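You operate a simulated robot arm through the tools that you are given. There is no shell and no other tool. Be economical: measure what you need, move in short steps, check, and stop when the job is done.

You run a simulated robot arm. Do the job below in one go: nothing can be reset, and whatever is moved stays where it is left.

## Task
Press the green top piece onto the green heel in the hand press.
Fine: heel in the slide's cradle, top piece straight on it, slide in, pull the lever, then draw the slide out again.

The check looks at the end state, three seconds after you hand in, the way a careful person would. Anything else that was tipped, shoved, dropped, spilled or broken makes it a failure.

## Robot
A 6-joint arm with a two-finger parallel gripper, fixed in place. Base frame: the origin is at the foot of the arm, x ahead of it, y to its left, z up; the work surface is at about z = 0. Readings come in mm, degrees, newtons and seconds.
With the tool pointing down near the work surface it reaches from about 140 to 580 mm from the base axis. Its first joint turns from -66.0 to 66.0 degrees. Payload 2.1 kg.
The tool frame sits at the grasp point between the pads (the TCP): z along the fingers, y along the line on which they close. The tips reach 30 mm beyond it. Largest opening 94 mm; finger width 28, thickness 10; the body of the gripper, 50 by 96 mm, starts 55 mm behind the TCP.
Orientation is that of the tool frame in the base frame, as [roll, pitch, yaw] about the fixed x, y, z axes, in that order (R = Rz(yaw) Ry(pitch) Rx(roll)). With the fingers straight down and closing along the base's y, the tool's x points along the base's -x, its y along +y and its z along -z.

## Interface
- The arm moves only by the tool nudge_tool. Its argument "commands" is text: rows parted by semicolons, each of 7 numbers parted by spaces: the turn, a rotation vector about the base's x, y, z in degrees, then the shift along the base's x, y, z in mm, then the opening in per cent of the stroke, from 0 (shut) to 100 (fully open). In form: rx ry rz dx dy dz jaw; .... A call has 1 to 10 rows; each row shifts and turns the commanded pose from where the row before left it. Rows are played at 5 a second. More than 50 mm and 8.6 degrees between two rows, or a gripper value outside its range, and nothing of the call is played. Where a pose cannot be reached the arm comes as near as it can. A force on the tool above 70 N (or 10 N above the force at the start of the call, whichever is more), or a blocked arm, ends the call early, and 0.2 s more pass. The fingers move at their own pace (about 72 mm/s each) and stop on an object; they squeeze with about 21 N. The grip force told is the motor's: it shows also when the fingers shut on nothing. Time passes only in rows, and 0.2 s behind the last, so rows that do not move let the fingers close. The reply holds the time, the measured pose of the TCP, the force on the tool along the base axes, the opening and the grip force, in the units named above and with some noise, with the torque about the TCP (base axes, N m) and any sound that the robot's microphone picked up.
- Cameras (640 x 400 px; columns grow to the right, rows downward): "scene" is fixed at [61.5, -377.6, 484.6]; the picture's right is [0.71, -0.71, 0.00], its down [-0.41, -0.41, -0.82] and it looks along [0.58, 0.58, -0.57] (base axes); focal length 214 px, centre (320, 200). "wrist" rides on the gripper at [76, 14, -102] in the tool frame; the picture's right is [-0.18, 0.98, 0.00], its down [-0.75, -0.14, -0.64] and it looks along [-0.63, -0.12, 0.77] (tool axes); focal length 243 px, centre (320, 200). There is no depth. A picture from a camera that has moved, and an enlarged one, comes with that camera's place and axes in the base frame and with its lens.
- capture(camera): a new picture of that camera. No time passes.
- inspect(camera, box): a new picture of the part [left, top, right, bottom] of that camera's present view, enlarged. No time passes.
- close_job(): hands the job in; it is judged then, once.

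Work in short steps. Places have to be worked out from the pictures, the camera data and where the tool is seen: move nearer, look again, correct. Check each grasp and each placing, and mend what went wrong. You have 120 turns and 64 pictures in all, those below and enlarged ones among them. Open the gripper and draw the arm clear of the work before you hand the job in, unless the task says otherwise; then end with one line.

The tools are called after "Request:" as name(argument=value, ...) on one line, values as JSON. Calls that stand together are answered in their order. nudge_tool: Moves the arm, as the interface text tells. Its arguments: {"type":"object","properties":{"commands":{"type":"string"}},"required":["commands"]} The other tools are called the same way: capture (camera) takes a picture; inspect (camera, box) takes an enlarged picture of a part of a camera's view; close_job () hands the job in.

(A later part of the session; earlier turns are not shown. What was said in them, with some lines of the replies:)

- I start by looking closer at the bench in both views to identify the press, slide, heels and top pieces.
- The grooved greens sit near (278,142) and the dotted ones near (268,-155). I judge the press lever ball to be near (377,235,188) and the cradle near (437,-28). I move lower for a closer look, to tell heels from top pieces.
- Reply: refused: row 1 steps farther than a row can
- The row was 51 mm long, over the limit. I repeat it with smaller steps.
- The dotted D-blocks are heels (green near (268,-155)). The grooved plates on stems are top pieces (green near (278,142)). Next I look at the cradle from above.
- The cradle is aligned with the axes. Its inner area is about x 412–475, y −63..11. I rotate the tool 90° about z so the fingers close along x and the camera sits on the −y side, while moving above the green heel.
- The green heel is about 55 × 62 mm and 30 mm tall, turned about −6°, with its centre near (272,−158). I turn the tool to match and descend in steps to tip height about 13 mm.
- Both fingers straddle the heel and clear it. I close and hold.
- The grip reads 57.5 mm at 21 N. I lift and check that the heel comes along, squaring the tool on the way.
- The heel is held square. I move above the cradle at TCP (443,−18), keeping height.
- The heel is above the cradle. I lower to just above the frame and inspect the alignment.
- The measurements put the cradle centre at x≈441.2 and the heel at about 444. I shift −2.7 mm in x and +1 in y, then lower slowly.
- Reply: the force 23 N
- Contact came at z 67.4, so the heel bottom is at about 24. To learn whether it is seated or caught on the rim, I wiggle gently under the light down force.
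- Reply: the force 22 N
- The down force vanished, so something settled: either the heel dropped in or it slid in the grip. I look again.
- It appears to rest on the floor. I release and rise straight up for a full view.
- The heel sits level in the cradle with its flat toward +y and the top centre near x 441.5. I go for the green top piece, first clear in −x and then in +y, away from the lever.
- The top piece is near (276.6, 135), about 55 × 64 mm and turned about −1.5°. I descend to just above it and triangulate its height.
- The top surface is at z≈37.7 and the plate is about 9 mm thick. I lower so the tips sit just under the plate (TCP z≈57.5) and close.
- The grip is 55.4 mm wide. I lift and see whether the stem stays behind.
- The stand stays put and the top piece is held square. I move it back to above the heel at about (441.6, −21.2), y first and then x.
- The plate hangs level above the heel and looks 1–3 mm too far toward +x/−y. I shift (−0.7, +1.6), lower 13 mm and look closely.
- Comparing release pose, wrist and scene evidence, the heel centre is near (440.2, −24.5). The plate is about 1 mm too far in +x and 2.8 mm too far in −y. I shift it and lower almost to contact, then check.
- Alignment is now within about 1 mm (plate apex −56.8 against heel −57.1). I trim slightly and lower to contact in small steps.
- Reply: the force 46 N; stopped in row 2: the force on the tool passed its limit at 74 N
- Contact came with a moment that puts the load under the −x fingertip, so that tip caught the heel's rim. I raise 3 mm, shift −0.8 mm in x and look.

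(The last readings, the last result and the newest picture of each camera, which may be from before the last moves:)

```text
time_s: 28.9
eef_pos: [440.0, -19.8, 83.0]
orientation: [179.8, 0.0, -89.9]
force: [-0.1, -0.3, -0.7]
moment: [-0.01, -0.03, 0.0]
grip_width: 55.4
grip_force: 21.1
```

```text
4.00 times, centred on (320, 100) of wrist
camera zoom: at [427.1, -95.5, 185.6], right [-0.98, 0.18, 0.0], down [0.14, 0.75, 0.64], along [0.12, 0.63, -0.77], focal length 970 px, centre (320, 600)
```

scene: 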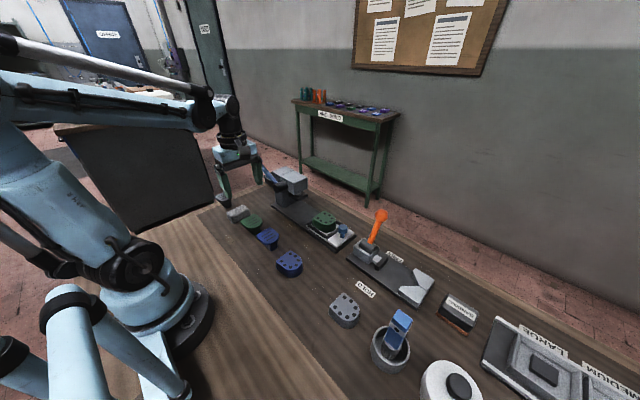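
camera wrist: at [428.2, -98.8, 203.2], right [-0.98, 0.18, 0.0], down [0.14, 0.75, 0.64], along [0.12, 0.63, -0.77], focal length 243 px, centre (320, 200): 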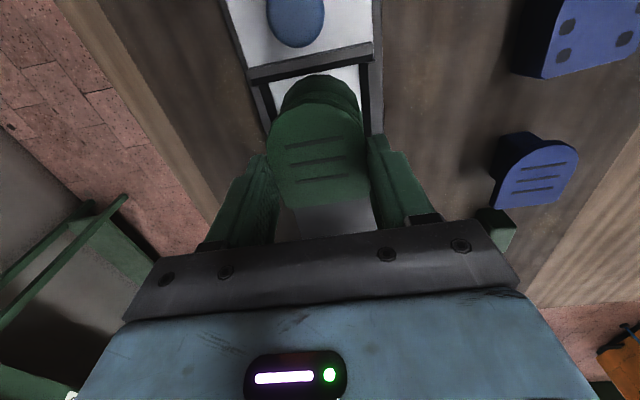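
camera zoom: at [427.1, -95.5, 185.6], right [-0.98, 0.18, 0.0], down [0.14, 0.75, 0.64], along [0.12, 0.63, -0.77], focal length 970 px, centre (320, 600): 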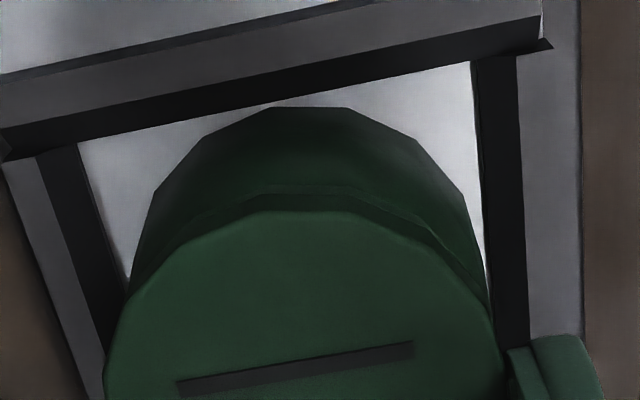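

Request:
nudge_tool(commands="0 0 0 0 0 -1 30; 0 0 0 0 0 -1 30; 0 0 0 0 0 0 30")

Request:
nudge_tool(commands="0 0 0 0 0 -0.7 30; 0 0 0 0 0 0 30")

```text
time_s: 29.7
eef_pos: [440.0, -18.9, 81.3]
orientation: [179.7, 0.1, -90.0]
force: [-1.8, 0.0, 1.7]
moment: [-0.01, 0.07, -0.02]
grip_width: 55.3
grip_force: 20.8
```

```text
time_s: 30.3
eef_pos: [439.7, -19.6, 81.0]
orientation: [179.8, 0.1, -89.9]
force: [1.4, 0.1, 8.7]
moment: [0.05, -0.08, 0.03]
grip_width: 55.1
grip_force: 20.4
```

Contact is now light and centred. I press a touch more to confirm, then release.

Request:
nudge_tool(commands="0 0 0 0 0 -0.6 30; 0 0 0 0 0 0 30")

Request:
inspect(camera="scene", box=[310, 190, 350, 230])

```text
time_s: 30.9
eef_pos: [439.4, -19.4, 80.7]
orientation: [179.9, 0.0, -90.0]
force: [2.5, 0.6, 11.8]
moment: [0.0, -0.19, -0.01]
grip_width: 55.4
grip_force: 21.4
```

```text
10.00 times, centred on (330, 210) of scene
camera zoom: at [61.5, -377.6, 484.7], right [0.71, -0.71, 0.0], down [-0.41, -0.41, -0.82], along [0.58, 0.58, -0.57], focal length 2145 px, centre (220, 100)
```

zoom: 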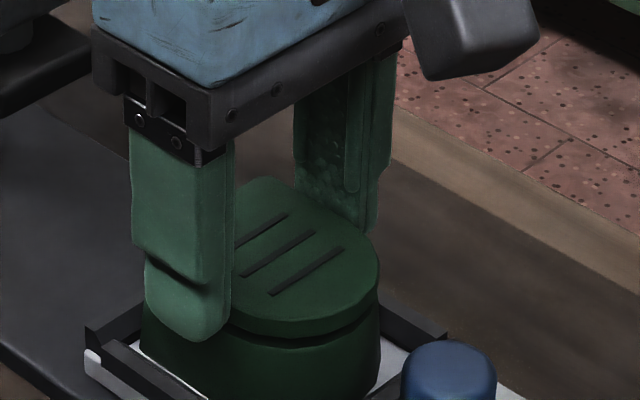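

A small gap of 1–2 mm is left under the plate and the tips rest at the rim. I ease up 0.5 mm and open so it drops straight down, then rise.

Request:
nudge_tool(commands="0 0 0 0 0 0.5 30; 0 0 0 0 0 0 30; 0 0 0 0 0 0 80; 0 0 0 0 0 0 80; 0 0 0 0 0 0 80; 0 0 0 0 0 20 80; 0 0 0 0 0 40 80; 0 0 0 0 -20 30 80; 0 0 0 0 0 0 80")

Request:
inspect(camera="wrist", box=[220, 30, 420, 155])

Request:
inspect(camera="scene", box=[300, 190, 360, 240])

```text
time_s: 32.9
eef_pos: [439.0, -38.2, 173.6]
orientation: [179.8, 0.0, -90.0]
force: [-0.8, -1.0, 0.0]
moment: [0.06, -0.02, -0.04]
grip_width: 75.3
grip_force: 0.0
```

```text
3.20 times, centred on (320, 92) of wrist
camera zoom: at [425.1, -114.5, 274.9], right [-0.98, 0.18, 0.0], down [0.14, 0.75, 0.64], along [0.12, 0.63, -0.77], focal length 776 px, centre (320, 544)
```

zoom: 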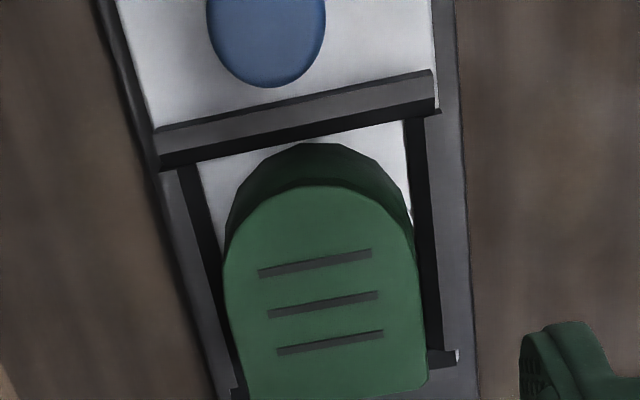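

```text
8.00 times, centred on (330, 215) of scene
camera zoom: at [61.5, -377.6, 484.6], right [0.71, -0.71, 0.0], down [-0.41, -0.41, -0.82], along [0.58, 0.58, -0.57], focal length 1716 px, centre (240, 80)
```

zoom: 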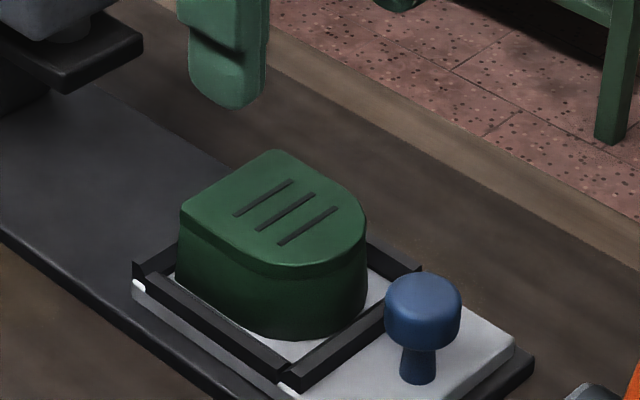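

The top piece sits flush and straight on the heel. The slide knob is at about (440.5, −93.6), with its cap centred near z 54 and 28 mm wide. I'll grip it with the pads offset a bit to −y, leaving body room before the head. I move above it and descend.

Request:
nudge_tool(commands="0 0 0 1 -32 0 100; 0 0 0 0 -31 0 100; 0 0 0 0 0 -35 100; 0 0 0 0 0 -35 100; 0 0 0 0 0 -20 100; 0 0 0 0 0 -8 100; 0 0 0 0 0 0 100")

Request:
inspect(camera="scene", box=[280, 150, 400, 250])

```text
time_s: 34.5
eef_pos: [441.6, -103.7, 73.8]
orientation: [179.9, 0.1, -90.0]
force: [0.8, 0.9, 0.4]
moment: [0.04, 0.01, 0.0]
grip_width: 94.1
grip_force: 0.1
```

```text
4.00 times, centred on (340, 200) of scene
camera zoom: at [61.5, -377.6, 484.6], right [0.71, -0.71, 0.0], down [-0.41, -0.41, -0.82], along [0.58, 0.58, -0.57], focal length 858 px, centre (240, 200)
```

zoom: 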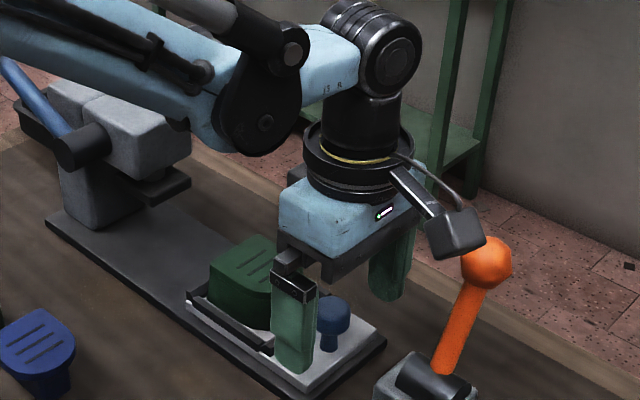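

Knob is between the fingers and the wrist camera clears the orange ball. I close on the knob.

Request:
nudge_tool(commands="0 0 0 0 0 0 50; 0 0 0 0 0 0 10; 0 0 0 0 0 0 10; 0 0 0 0 0 0 10; 0 0 0 0 0 0 10")

```text
time_s: 35.7
eef_pos: [440.2, -103.3, 73.8]
orientation: [179.5, 0.0, -90.1]
force: [-21.3, 0.8, -2.7]
moment: [-0.13, 0.42, 0.24]
grip_width: 27.1
grip_force: 45.6
```

Gripped at 27 mm, with a side load of −21 N, so the knob centre lies slightly to −x. I trim −1 mm and start pushing +y slowly.

Request:
nudge_tool(commands="0 0 0 -1 0 0 10; 0 0 0 0 0 0 10")

Request:
nudge_tool(commands="0 0 0 0 5 0 10; 0 0 0 0 5 0 10; 0 0 0 0 5 0 10; 0 0 0 0 0 0 10")

```text
time_s: 36.3
eef_pos: [440.8, -101.2, 72.8]
orientation: [179.7, 0.1, -90.0]
force: [-13.1, -2.0, 2.4]
moment: [0.05, 0.44, 0.07]
grip_width: 27.2
grip_force: 45.3
```

```text
time_s: 37.3
eef_pos: [439.9, -85.3, 73.8]
orientation: [179.8, 0.2, -90.0]
force: [-11.9, -0.1, 19.4]
moment: [-0.04, 0.37, 0.13]
grip_width: 27.1
grip_force: 45.2
```

The slide seems to follow. I trim and push further, then check the picture.

Request:
nudge_tool(commands="0 0 0 -0.8 0 0.6 10; 0 0 0 0 10 0 10; 0 0 0 0 10 0 10; 0 0 0 0 10 0 10; 0 0 0 0 10 0 10; 0 0 0 0 0 0 10")

Request:
inspect(camera="scene", box=[270, 150, 370, 250])

```text
time_s: 38.7
eef_pos: [441.1, -46.7, 73.1]
orientation: [179.9, 0.1, -90.0]
force: [13.9, -0.7, 6.5]
moment: [0.06, -0.3, -0.11]
grip_width: 27.0
grip_force: 45.1
```

```text
4.00 times, centred on (320, 200) of scene
camera zoom: at [61.5, -377.6, 484.7], right [0.71, -0.71, 0.0], down [-0.41, -0.41, -0.82], along [0.58, 0.58, -0.57], focal length 858 px, centre (320, 200)
```

zoom: 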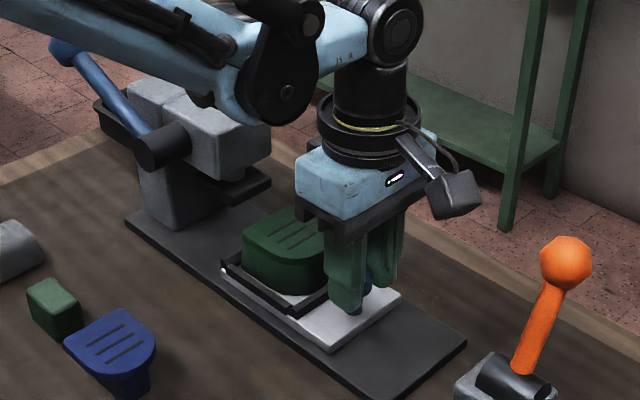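

The slide moves with the heel intact. I continue pushing another 40 mm.

Request:
nudge_tool(commands="0 0 0 0.6 0 0 10; 0 0 0 0 10 0 10; 0 0 0 0 10 0 10; 0 0 0 0 10 0 10; 0 0 0 0 10 0 10; 0 0 0 0 0 0 10")

Request:
inspect(camera="scene", box=[270, 150, 370, 250])

```text
time_s: 40.1
eef_pos: [440.5, -6.5, 74.0]
orientation: [-179.9, 0.0, -89.9]
force: [21.0, -0.7, -3.8]
moment: [-0.22, -0.45, -0.25]
grip_width: 27.7
grip_force: 45.2
```

```text
4.00 times, centred on (320, 200) of scene
camera zoom: at [61.5, -377.6, 484.6], right [0.71, -0.71, 0.0], down [-0.41, -0.41, -0.82], along [0.58, 0.58, -0.57], focal length 858 px, centre (320, 200)
```

zoom: 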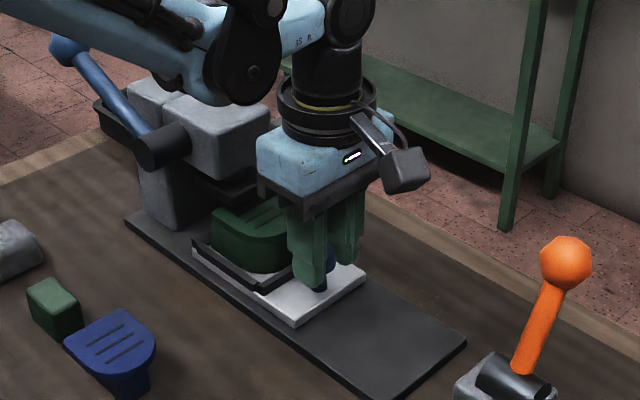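

Request:
nudge_tool(commands="0 0 0 1.2 0 0 10; 0 0 0 0 8 0 10; 0 0 0 0 8 0 10; 0 0 0 0 8 0 10; 0 0 0 0 0 0 10")

Request:
inspect(camera="scene", box=[270, 150, 370, 250])

```text
time_s: 41.3
eef_pos: [440.3, 16.9, 73.8]
orientation: [179.6, 0.0, -90.0]
force: [-8.2, -0.5, 31.7]
moment: [-0.02, 0.29, 0.0]
grip_width: 27.1
grip_force: 45.2
```

```text
4.00 times, centred on (320, 200) of scene
camera zoom: at [61.4, -377.6, 484.7], right [0.71, -0.71, 0.0], down [-0.41, -0.41, -0.82], along [0.58, 0.58, -0.57], focal length 858 px, centre (320, 200)
```

zoom: 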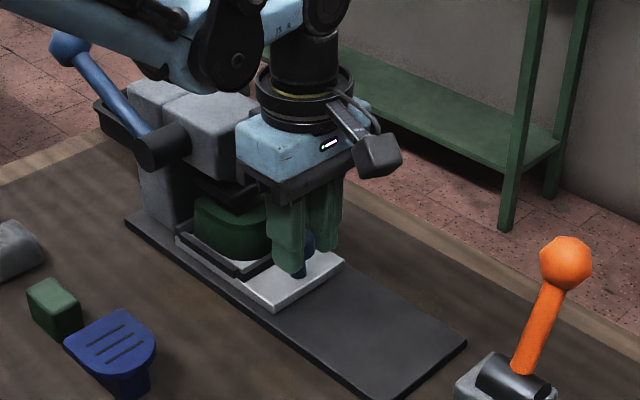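

No y resistance yet, and the slide's inner end nears the post. I continue in small steps until it stops.

Request:
nudge_tool(commands="0 0 0 -0.3 3 0.7 10; 0 0 0 0 3 0 10; 0 0 0 0 3 0 10; 0 0 0 0 0 0 10")

Request:
nudge_tool(commands="0 0 0 0 3 0 10; 0 0 0 0 3 0 10; 0 0 0 0 0 0 10")

```text
time_s: 42.3
eef_pos: [440.5, 25.2, 73.3]
orientation: [179.6, 0.1, -90.1]
force: [-13.0, 1.0, -16.1]
moment: [-0.13, 0.28, 0.16]
grip_width: 27.3
grip_force: 45.1
```

```text
time_s: 43.1
eef_pos: [439.6, 27.9, 75.0]
orientation: [179.7, -0.6, -90.2]
force: [-12.0, -30.6, -19.2]
moment: [-0.85, 0.25, 0.14]
grip_width: 27.3
grip_force: 44.9
```

The slide hit its stop at TCP y≈28: the −31 N acts below the TCP, at the knob, not on the gripper body. I relieve, release, rise and back away, then view.

Request:
nudge_tool(commands="0 0 0 0 -2.5 0 10; 0 0 0 0 0 0 10; 0 0 0 0 0 0 60; 0 0 0 0 0 0 90; 0 0 0 0 -3 20 90; 0 0 0 0 -10 40 90; 0 0 0 0 -20 40 90; 0 0 0 0 -30 35 90; 0 0 0 0 0 0 90")

Request:
inspect(camera="scene", box=[250, 140, 350, 230])

```text
time_s: 45.1
eef_pos: [441.3, -32.9, 208.3]
orientation: [179.8, 0.1, -90.0]
force: [0.2, 0.0, 0.4]
moment: [-0.03, -0.05, 0.02]
grip_width: 84.5
grip_force: 0.1
```

```text
4.44 times, centred on (300, 185) of scene
camera zoom: at [61.5, -377.6, 484.6], right [0.71, -0.71, 0.0], down [-0.41, -0.41, -0.82], along [0.58, 0.58, -0.57], focal length 953 px, centre (409, 267)
```

zoom: 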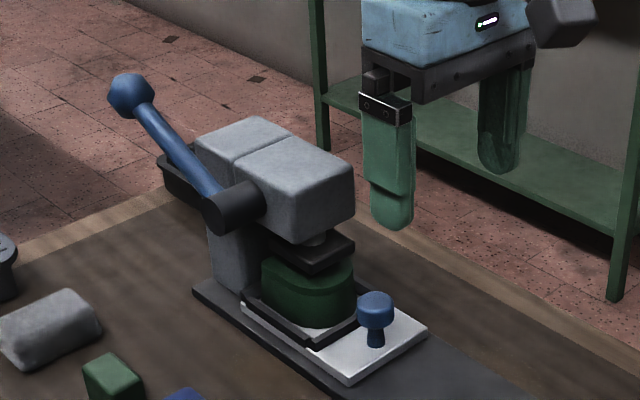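

The heel with its top piece is now under the platen. Next is the lever: ball near (379, 236, 182), swinging about an x-axis pivot near (390, 126, 129). I rise and move above it to look.

Request:
nudge_tool(commands="0 0 0 0 0 45 100; 0 0 0 -12 40 10 100; 0 0 0 -10 44 0 100; 0 0 0 -10 44 0 100; 0 0 0 -10 44 0 100; 0 0 0 -10 44 0 100; 0 0 0 -10 44 0 100; 0 0 0 0 0 0 100")

Request:
capture(camera="wrist")

```text
time_s: 46.9
eef_pos: [377.9, 226.9, 266.3]
orientation: [179.8, 0.0, -90.1]
force: [-0.6, -0.3, -0.1]
moment: [0.02, 0.01, 0.0]
grip_width: 94.0
grip_force: 0.1
```

```text
9 pictures are left
camera wrist: at [365.2, 150.8, 368.0], right [-0.98, 0.18, 0.0], down [0.14, 0.75, 0.64], along [0.12, 0.63, -0.77], focal length 243 px, centre (320, 200)
```

wrist: 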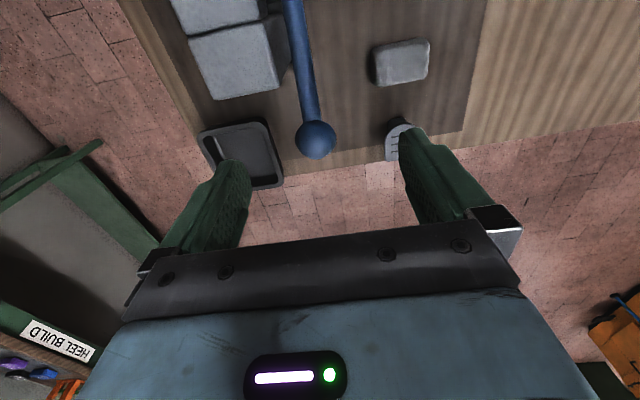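

Triangulating the three views puts the ball at (384.5, 242, 176), about 34 mm wide. I descend around it, TCP slightly above the ball centre, and check.

Request:
nudge_tool(commands="0 0 0 6.5 15 -10 100; 0 0 0 0 0 -30 100; 0 0 0 0 0 -20 100; 0 0 0 0 0 -20 100; 0 0 0 0 0 0 100")

Request:
capture(camera="wrist")

```text
time_s: 48.1
eef_pos: [384.8, 240.5, 185.6]
orientation: [179.7, 0.1, -90.0]
force: [-0.7, 0.4, -0.1]
moment: [0.01, -0.01, 0.01]
grip_width: 94.0
grip_force: 0.0
```

```text
8 pictures are left
camera wrist: at [371.5, 164.2, 287.2], right [-0.98, 0.18, 0.0], down [0.14, 0.75, 0.64], along [0.12, 0.63, -0.77], focal length 243 px, centre (320, 200)
```

wrist: 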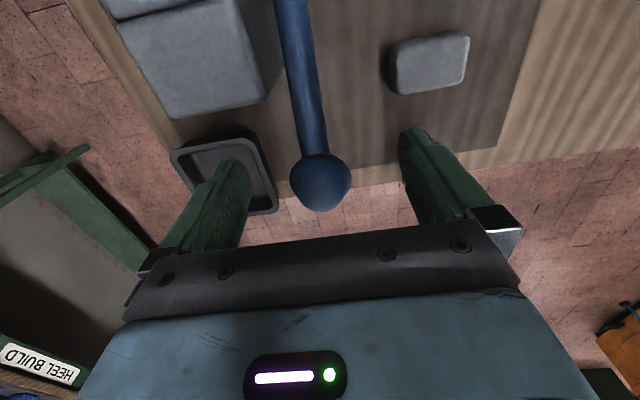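

The ball is confirmed at (386, 241, 178), between the fingers. I centre and close.

Request:
nudge_tool(commands="0 0 0 1.2 0.5 -1 80; 0 0 0 0 0 0 50; 0 0 0 0 0 0 20; 0 0 0 0 0 0 20; 0 0 0 0 0 0 20")

```text
time_s: 49.3
eef_pos: [384.8, 241.5, 184.3]
orientation: [179.5, 0.0, -90.1]
force: [-20.2, -4.7, -6.4]
moment: [0.19, 0.11, 0.06]
grip_width: 32.9
grip_force: 45.0
```

Gripped at 33 mm. I trim x and test a small move up the arc (tangent −y/+z).

Request:
nudge_tool(commands="0 0 0 -1.2 0 0 20; 0 0 0 0 -1 2.3 20; 0 0 0 0 -1 2.3 20; 0 0 0 0 0 0 20")

```text
time_s: 50.3
eef_pos: [385.0, 239.9, 186.4]
orientation: [179.7, 0.2, -90.0]
force: [-4.1, 12.7, -39.2]
moment: [0.01, 0.03, -0.01]
grip_width: 32.7
grip_force: 45.2
```

Up the arc meets 40 N, so that may be the stop. I test the opposite way, down.

Request:
nudge_tool(commands="0 0 0 0 1 -2.3 20; 0 0 0 0 1 -2.3 20; 0 0 0 0 1 -2.3 20; 0 0 0 0 1 -2.3 20; 0 0 0 0 0 0 20")

```text
time_s: 51.5
eef_pos: [385.4, 242.1, 178.7]
orientation: [179.8, 0.0, -90.1]
force: [-1.9, 4.3, 12.7]
moment: [-1.13, -0.02, -0.02]
grip_width: 32.9
grip_force: 45.3
```

Downward moves freely, with torque showing the ball turning in the grip, so the lever is pulled down. I follow the arc in 4° steps.

Request:
nudge_tool(commands="0 0 0 0 1.3 -4.2 20; 0 0 0 0 1.3 -4.2 20; 0 0 0 0 1 -4.2 20; 0 0 0 0 1 -4.2 20; 0 0 0 0 0 0 20")

```text
time_s: 52.7
eef_pos: [385.2, 247.3, 161.5]
orientation: [179.6, 0.0, -90.0]
force: [-7.2, -2.7, 10.3]
moment: [-1.07, 0.06, 0.05]
grip_width: 32.9
grip_force: 45.4
```

Request:
nudge_tool(commands="0 0 0 0 0.7 -4.3 20; 0 0 0 0 0.7 -4.3 20; 0 0 0 0 0.4 -4.4 20; 0 0 0 0 0.4 -4.4 20; 0 0 0 0 0.1 -4.4 20; 0 0 0 0 0.1 -4.4 20; 0 0 0 0 0 0 20")

```text
time_s: 54.3
eef_pos: [385.4, 251.4, 137.3]
orientation: [179.8, 0.2, -90.0]
force: [-6.6, 13.5, 50.6]
moment: [0.1, 0.02, 0.01]
grip_width: 33.2
grip_force: 45.0
```

Resistance rose to 51 N near horizontal. I look at the platen.

Request:
inspect(camera="scene", box=[260, 160, 330, 220])

```text
6.67 times, centred on (295, 190) of scene
camera zoom: at [61.3, -377.7, 484.6], right [0.71, -0.71, 0.0], down [-0.41, -0.41, -0.82], along [0.58, 0.58, -0.57], focal length 1430 px, centre (487, 267)
```

zoom: 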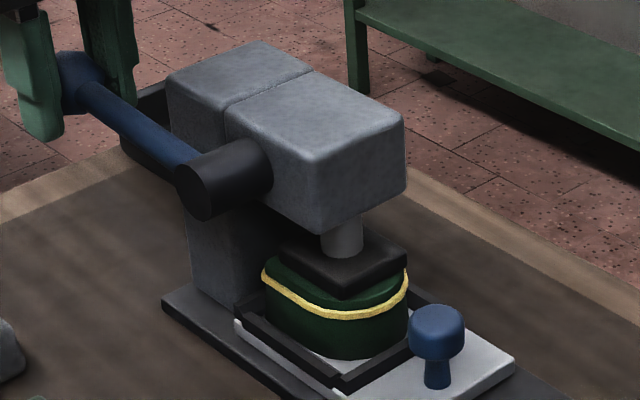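

The ram is down on the top piece and a glue bead has squeezed out evenly. I hold this pressure for about a second and check that it is stable.

Request:
nudge_tool(commands="0 0 0 0 0 -0.4 20; 0 0 0 0 0 0 20; 0 0 0 0 0 0 20; 0 0 0 0 0 0 20; 0 0 0 0 0 0 20")

```text
time_s: 55.5
eef_pos: [384.6, 250.4, 137.3]
orientation: [179.7, 0.2, -89.9]
force: [-9.9, 14.8, 50.4]
moment: [0.27, 0.09, 0.1]
grip_width: 33.5
grip_force: 44.5
```

It is solidly pressed. I bring the lever back up along the same arc.

Request:
nudge_tool(commands="0 0 0 0 -0.1 4.4 20; 0 0 0 0 -0.1 4.4 20; 0 0 0 0 -0.4 4.4 20; 0 0 0 0 -0.4 4.4 20; 0 0 0 0 -0.7 4.3 20; 0 0 0 0 -0.7 4.3 20; 0 0 0 0 0 0 20")

Request:
nudge_tool(commands="0 0 0 0 -1 4.2 20; 0 0 0 0 -1 4.2 20; 0 0 0 0 -1.3 4.2 20; 0 0 0 0 -1.3 4.2 20; 0 0 0 0 -1.3 3 20; 0 0 0 0 0 0 20")

```text
time_s: 57.1
eef_pos: [385.5, 247.9, 162.4]
orientation: [179.6, 0.0, -90.1]
force: [-10.9, 0.5, -7.7]
moment: [1.12, 0.19, 0.0]
grip_width: 32.9
grip_force: 45.3
```

```text
time_s: 58.5
eef_pos: [385.5, 241.9, 181.0]
orientation: [179.6, -0.1, -90.0]
force: [-20.6, -4.3, -10.5]
moment: [0.96, 0.28, 0.09]
grip_width: 33.1
grip_force: 44.9
```

Request:
nudge_tool(commands="0 0 0 -0.8 -0.8 2 20; 0 0 0 0 -0.8 2 20; 0 0 0 0 0 0 20")

```text
time_s: 59.3
eef_pos: [384.2, 240.3, 185.1]
orientation: [179.9, 0.1, -90.1]
force: [-0.6, -1.2, -9.0]
moment: [1.1, 0.02, -0.01]
grip_width: 33.0
grip_force: 45.1
```

The lever is back at its start. I release it, rise, and return toward the front via the high path.

Request:
nudge_tool(commands="0 0 0 0 0 0 60; 0 0 0 0 0 0 100; 0 0 0 0 0 0 100; 0 0 0 0 0 20 100; 0 0 0 0 0 40 100; 0 0 0 0 0 25 100; 0 0 0 10 -46 0 100; 0 0 0 10 -46 0 100; 0 0 0 10 -46 0 100; 0 0 0 10 -46 0 100")

Request:
nudge_tool(commands="0 0 0 8 -40 0 100; 0 0 0 8 -40 0 100; 0 0 0 0 0 0 100")

Request:
inspect(camera="scene", box=[250, 140, 350, 230])

```text
time_s: 61.5
eef_pos: [423.8, 56.6, 271.4]
orientation: [179.8, 0.1, -90.0]
force: [0.5, 0.4, 0.2]
moment: [-0.01, 0.0, -0.03]
grip_width: 93.9
grip_force: 0.1
```

```text
time_s: 62.3
eef_pos: [441.5, -23.5, 270.5]
orientation: [179.8, 0.2, -89.9]
force: [-0.1, -0.8, -0.1]
moment: [0.02, 0.02, 0.02]
grip_width: 93.9
grip_force: 0.1
```

```text
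4.44 times, centred on (300, 185) of scene
camera zoom: at [61.5, -377.6, 484.6], right [0.71, -0.71, 0.0], down [-0.41, -0.41, -0.82], along [0.58, 0.58, -0.57], focal length 953 px, centre (409, 267)
```

zoom: 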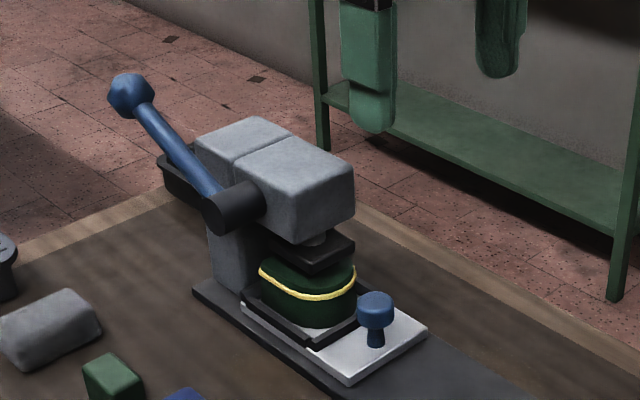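

Lever and ram are both up. I return to the knob by the reverse of the earlier exit path.

Request:
nudge_tool(commands="0 0 0 -0.5 10 -45 100; 0 0 0 0 10 -45 100; 0 0 0 0 10 -45 100; 0 0 0 0 16 -21 100; 0 0 0 0 4 -20 100; 0 0 0 0 0 -20 100; 0 0 0 0 0 0 100")

Request:
nudge_tool(commands="0 0 0 0 0 0 50; 0 0 0 0 0 0 10; 0 0 0 0 0 0 10; 0 0 0 0 0 0 10")

```text
time_s: 63.9
eef_pos: [439.4, 28.6, 74.0]
orientation: [179.8, 0.1, -90.0]
force: [-0.2, -0.9, -0.8]
moment: [-0.02, -0.01, 0.01]
grip_width: 94.3
grip_force: 0.0
```

```text
time_s: 64.9
eef_pos: [439.6, 28.9, 75.1]
orientation: [179.9, -0.1, -90.0]
force: [7.6, 0.3, -3.6]
moment: [-0.01, -0.23, -0.02]
grip_width: 27.2
grip_force: 45.7
```

Knob gripped at 27 mm again. I draw the slide back in −y steadily.

Request:
nudge_tool(commands="0 0 0 0.4 -5 0 10; 0 0 0 0 -8 0 10; 0 0 0 0 -8 0 10; 0 0 0 0 -8 0 10; 0 0 0 0 -8 0 10; 0 0 0 0 -8 0 10; 0 0 0 0 0 0 10")

Request:
nudge_tool(commands="0 0 0 0 -8 0 10; 0 0 0 0 -8 0 10; 0 0 0 0 -8 0 10; 0 0 0 0 -8 0 10; 0 0 0 0 -8 0 10; 0 0 0 0 -8 0 10; 0 0 0 0 0 0 10")

```text
time_s: 66.5
eef_pos: [439.9, -19.0, 75.0]
orientation: [179.8, 0.1, -90.0]
force: [8.0, -0.1, -9.8]
moment: [0.11, -0.23, -0.04]
grip_width: 26.9
grip_force: 44.5
```

```text
time_s: 68.1
eef_pos: [441.2, -66.2, 74.2]
orientation: [179.8, 0.1, -90.0]
force: [-1.6, 1.4, 11.5]
moment: [0.16, 0.07, 0.04]
grip_width: 27.2
grip_force: 45.0
```

The slide follows. I draw out the remaining ~35 mm, gently at the end.

Request:
nudge_tool(commands="0 0 0 0 -8 0 10; 0 0 0 0 -8 0 10; 0 0 0 0 -8 0 10; 0 0 0 0 -6 0 10; 0 0 0 0 -3 0 10; 0 0 0 0 -2 0 10; 0 0 0 0 0 0 10")

Request:
inspect(camera="scene", box=[270, 150, 390, 250])

```text
time_s: 69.7
eef_pos: [441.5, -100.4, 74.8]
orientation: [179.7, 0.0, -90.1]
force: [-8.4, -0.2, 13.5]
moment: [0.25, 0.26, 0.03]
grip_width: 27.0
grip_force: 44.9
```

```text
4.00 times, centred on (330, 200) of scene
camera zoom: at [61.5, -377.6, 484.7], right [0.71, -0.71, 0.0], down [-0.41, -0.41, -0.82], along [0.58, 0.58, -0.57], focal length 858 px, centre (280, 200)
```

zoom: 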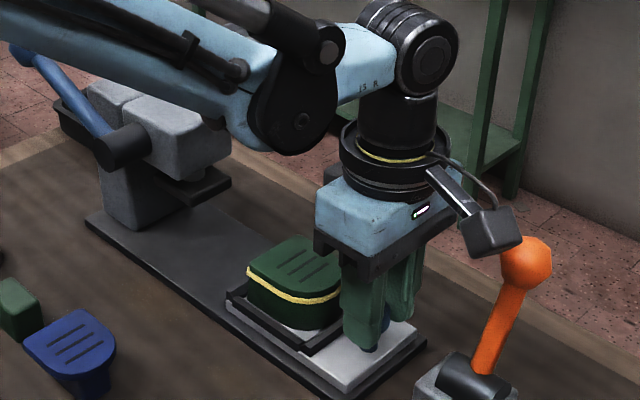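

It is nearly fully out. I draw a few more mm until the end stop shows.

Request:
nudge_tool(commands="0 0 0 -0.4 -1.5 0 10; 0 0 0 0 -1.5 0 10; 0 0 0 0 0 0 10")

```text
time_s: 70.5
eef_pos: [440.2, -102.0, 74.6]
orientation: [179.8, 0.3, -89.9]
force: [-6.0, 18.4, 18.9]
moment: [-0.08, 0.22, 0.13]
grip_width: 27.2
grip_force: 44.9
```

The end stop is reached (+18 N), so the slide is fully out. I relieve, open, rise clear and back off for a final look.

Request:
nudge_tool(commands="0 0 0 0 1 -0.3 10; 0 0 0 0 0 0 10; 0 0 0 0 0 0 60; 0 0 0 0 0 0 100; 0 0 0 0 0 20 100; 0 0 0 0 0 40 100; 0 0 0 0 0 45 100; 0 0 0 -30 0 35 100; 0 0 0 -45 0 0 100; 0 0 0 -45 0 0 100")

Request:
nudge_tool(commands="0 0 0 -40 0 20 100; 0 0 0 -30 0 20 100; 0 0 0 0 0 0 100")

Request:
inspect(camera="scene", box=[300, 180, 360, 240])

Request:
capture(camera="scene")

```text
time_s: 72.7
eef_pos: [317.8, -103.2, 213.3]
orientation: [179.8, 0.1, -90.0]
force: [-0.2, 0.3, -0.2]
moment: [0.02, -0.03, 0.01]
grip_width: 94.3
grip_force: 0.1
```

```text
time_s: 73.5
eef_pos: [248.7, -100.9, 254.2]
orientation: [179.8, 0.0, -90.0]
force: [-0.9, -0.1, 0.2]
moment: [-0.02, -0.03, 0.0]
grip_width: 94.0
grip_force: 0.0
```

```text
6.67 times, centred on (330, 210) of scene
camera zoom: at [61.5, -377.6, 484.6], right [0.71, -0.71, 0.0], down [-0.41, -0.41, -0.82], along [0.58, 0.58, -0.57], focal length 1430 px, centre (253, 133)
```

zoom: 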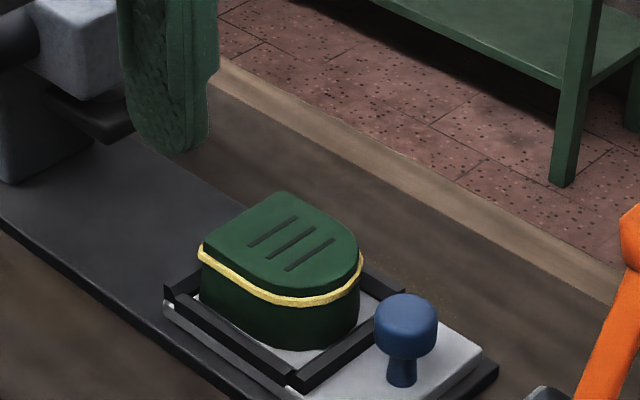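

```text
3 pictures are left
```

scene: 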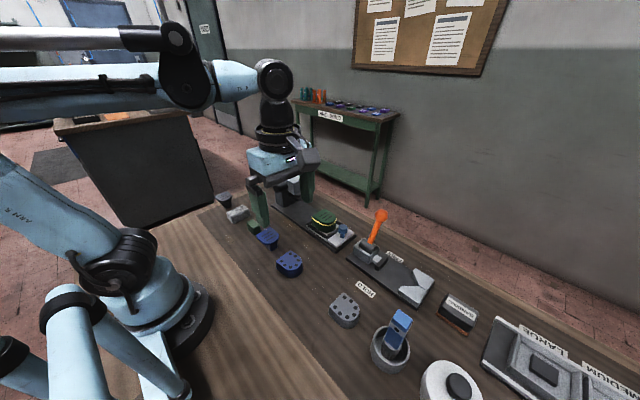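

The top piece is bonded square on the heel with an even bead. The slide is out, the lever is up, the other items look undisturbed, and the arm is clear with the gripper open, so I hand in.

Request:
close_job()

```text
The job is handed in.
```

The green top piece is pressed straight onto the green heel, the slide is drawn out again with the pair in its cradle, and the lever is back up; I handed the job in with the gripper open and the arm clear.
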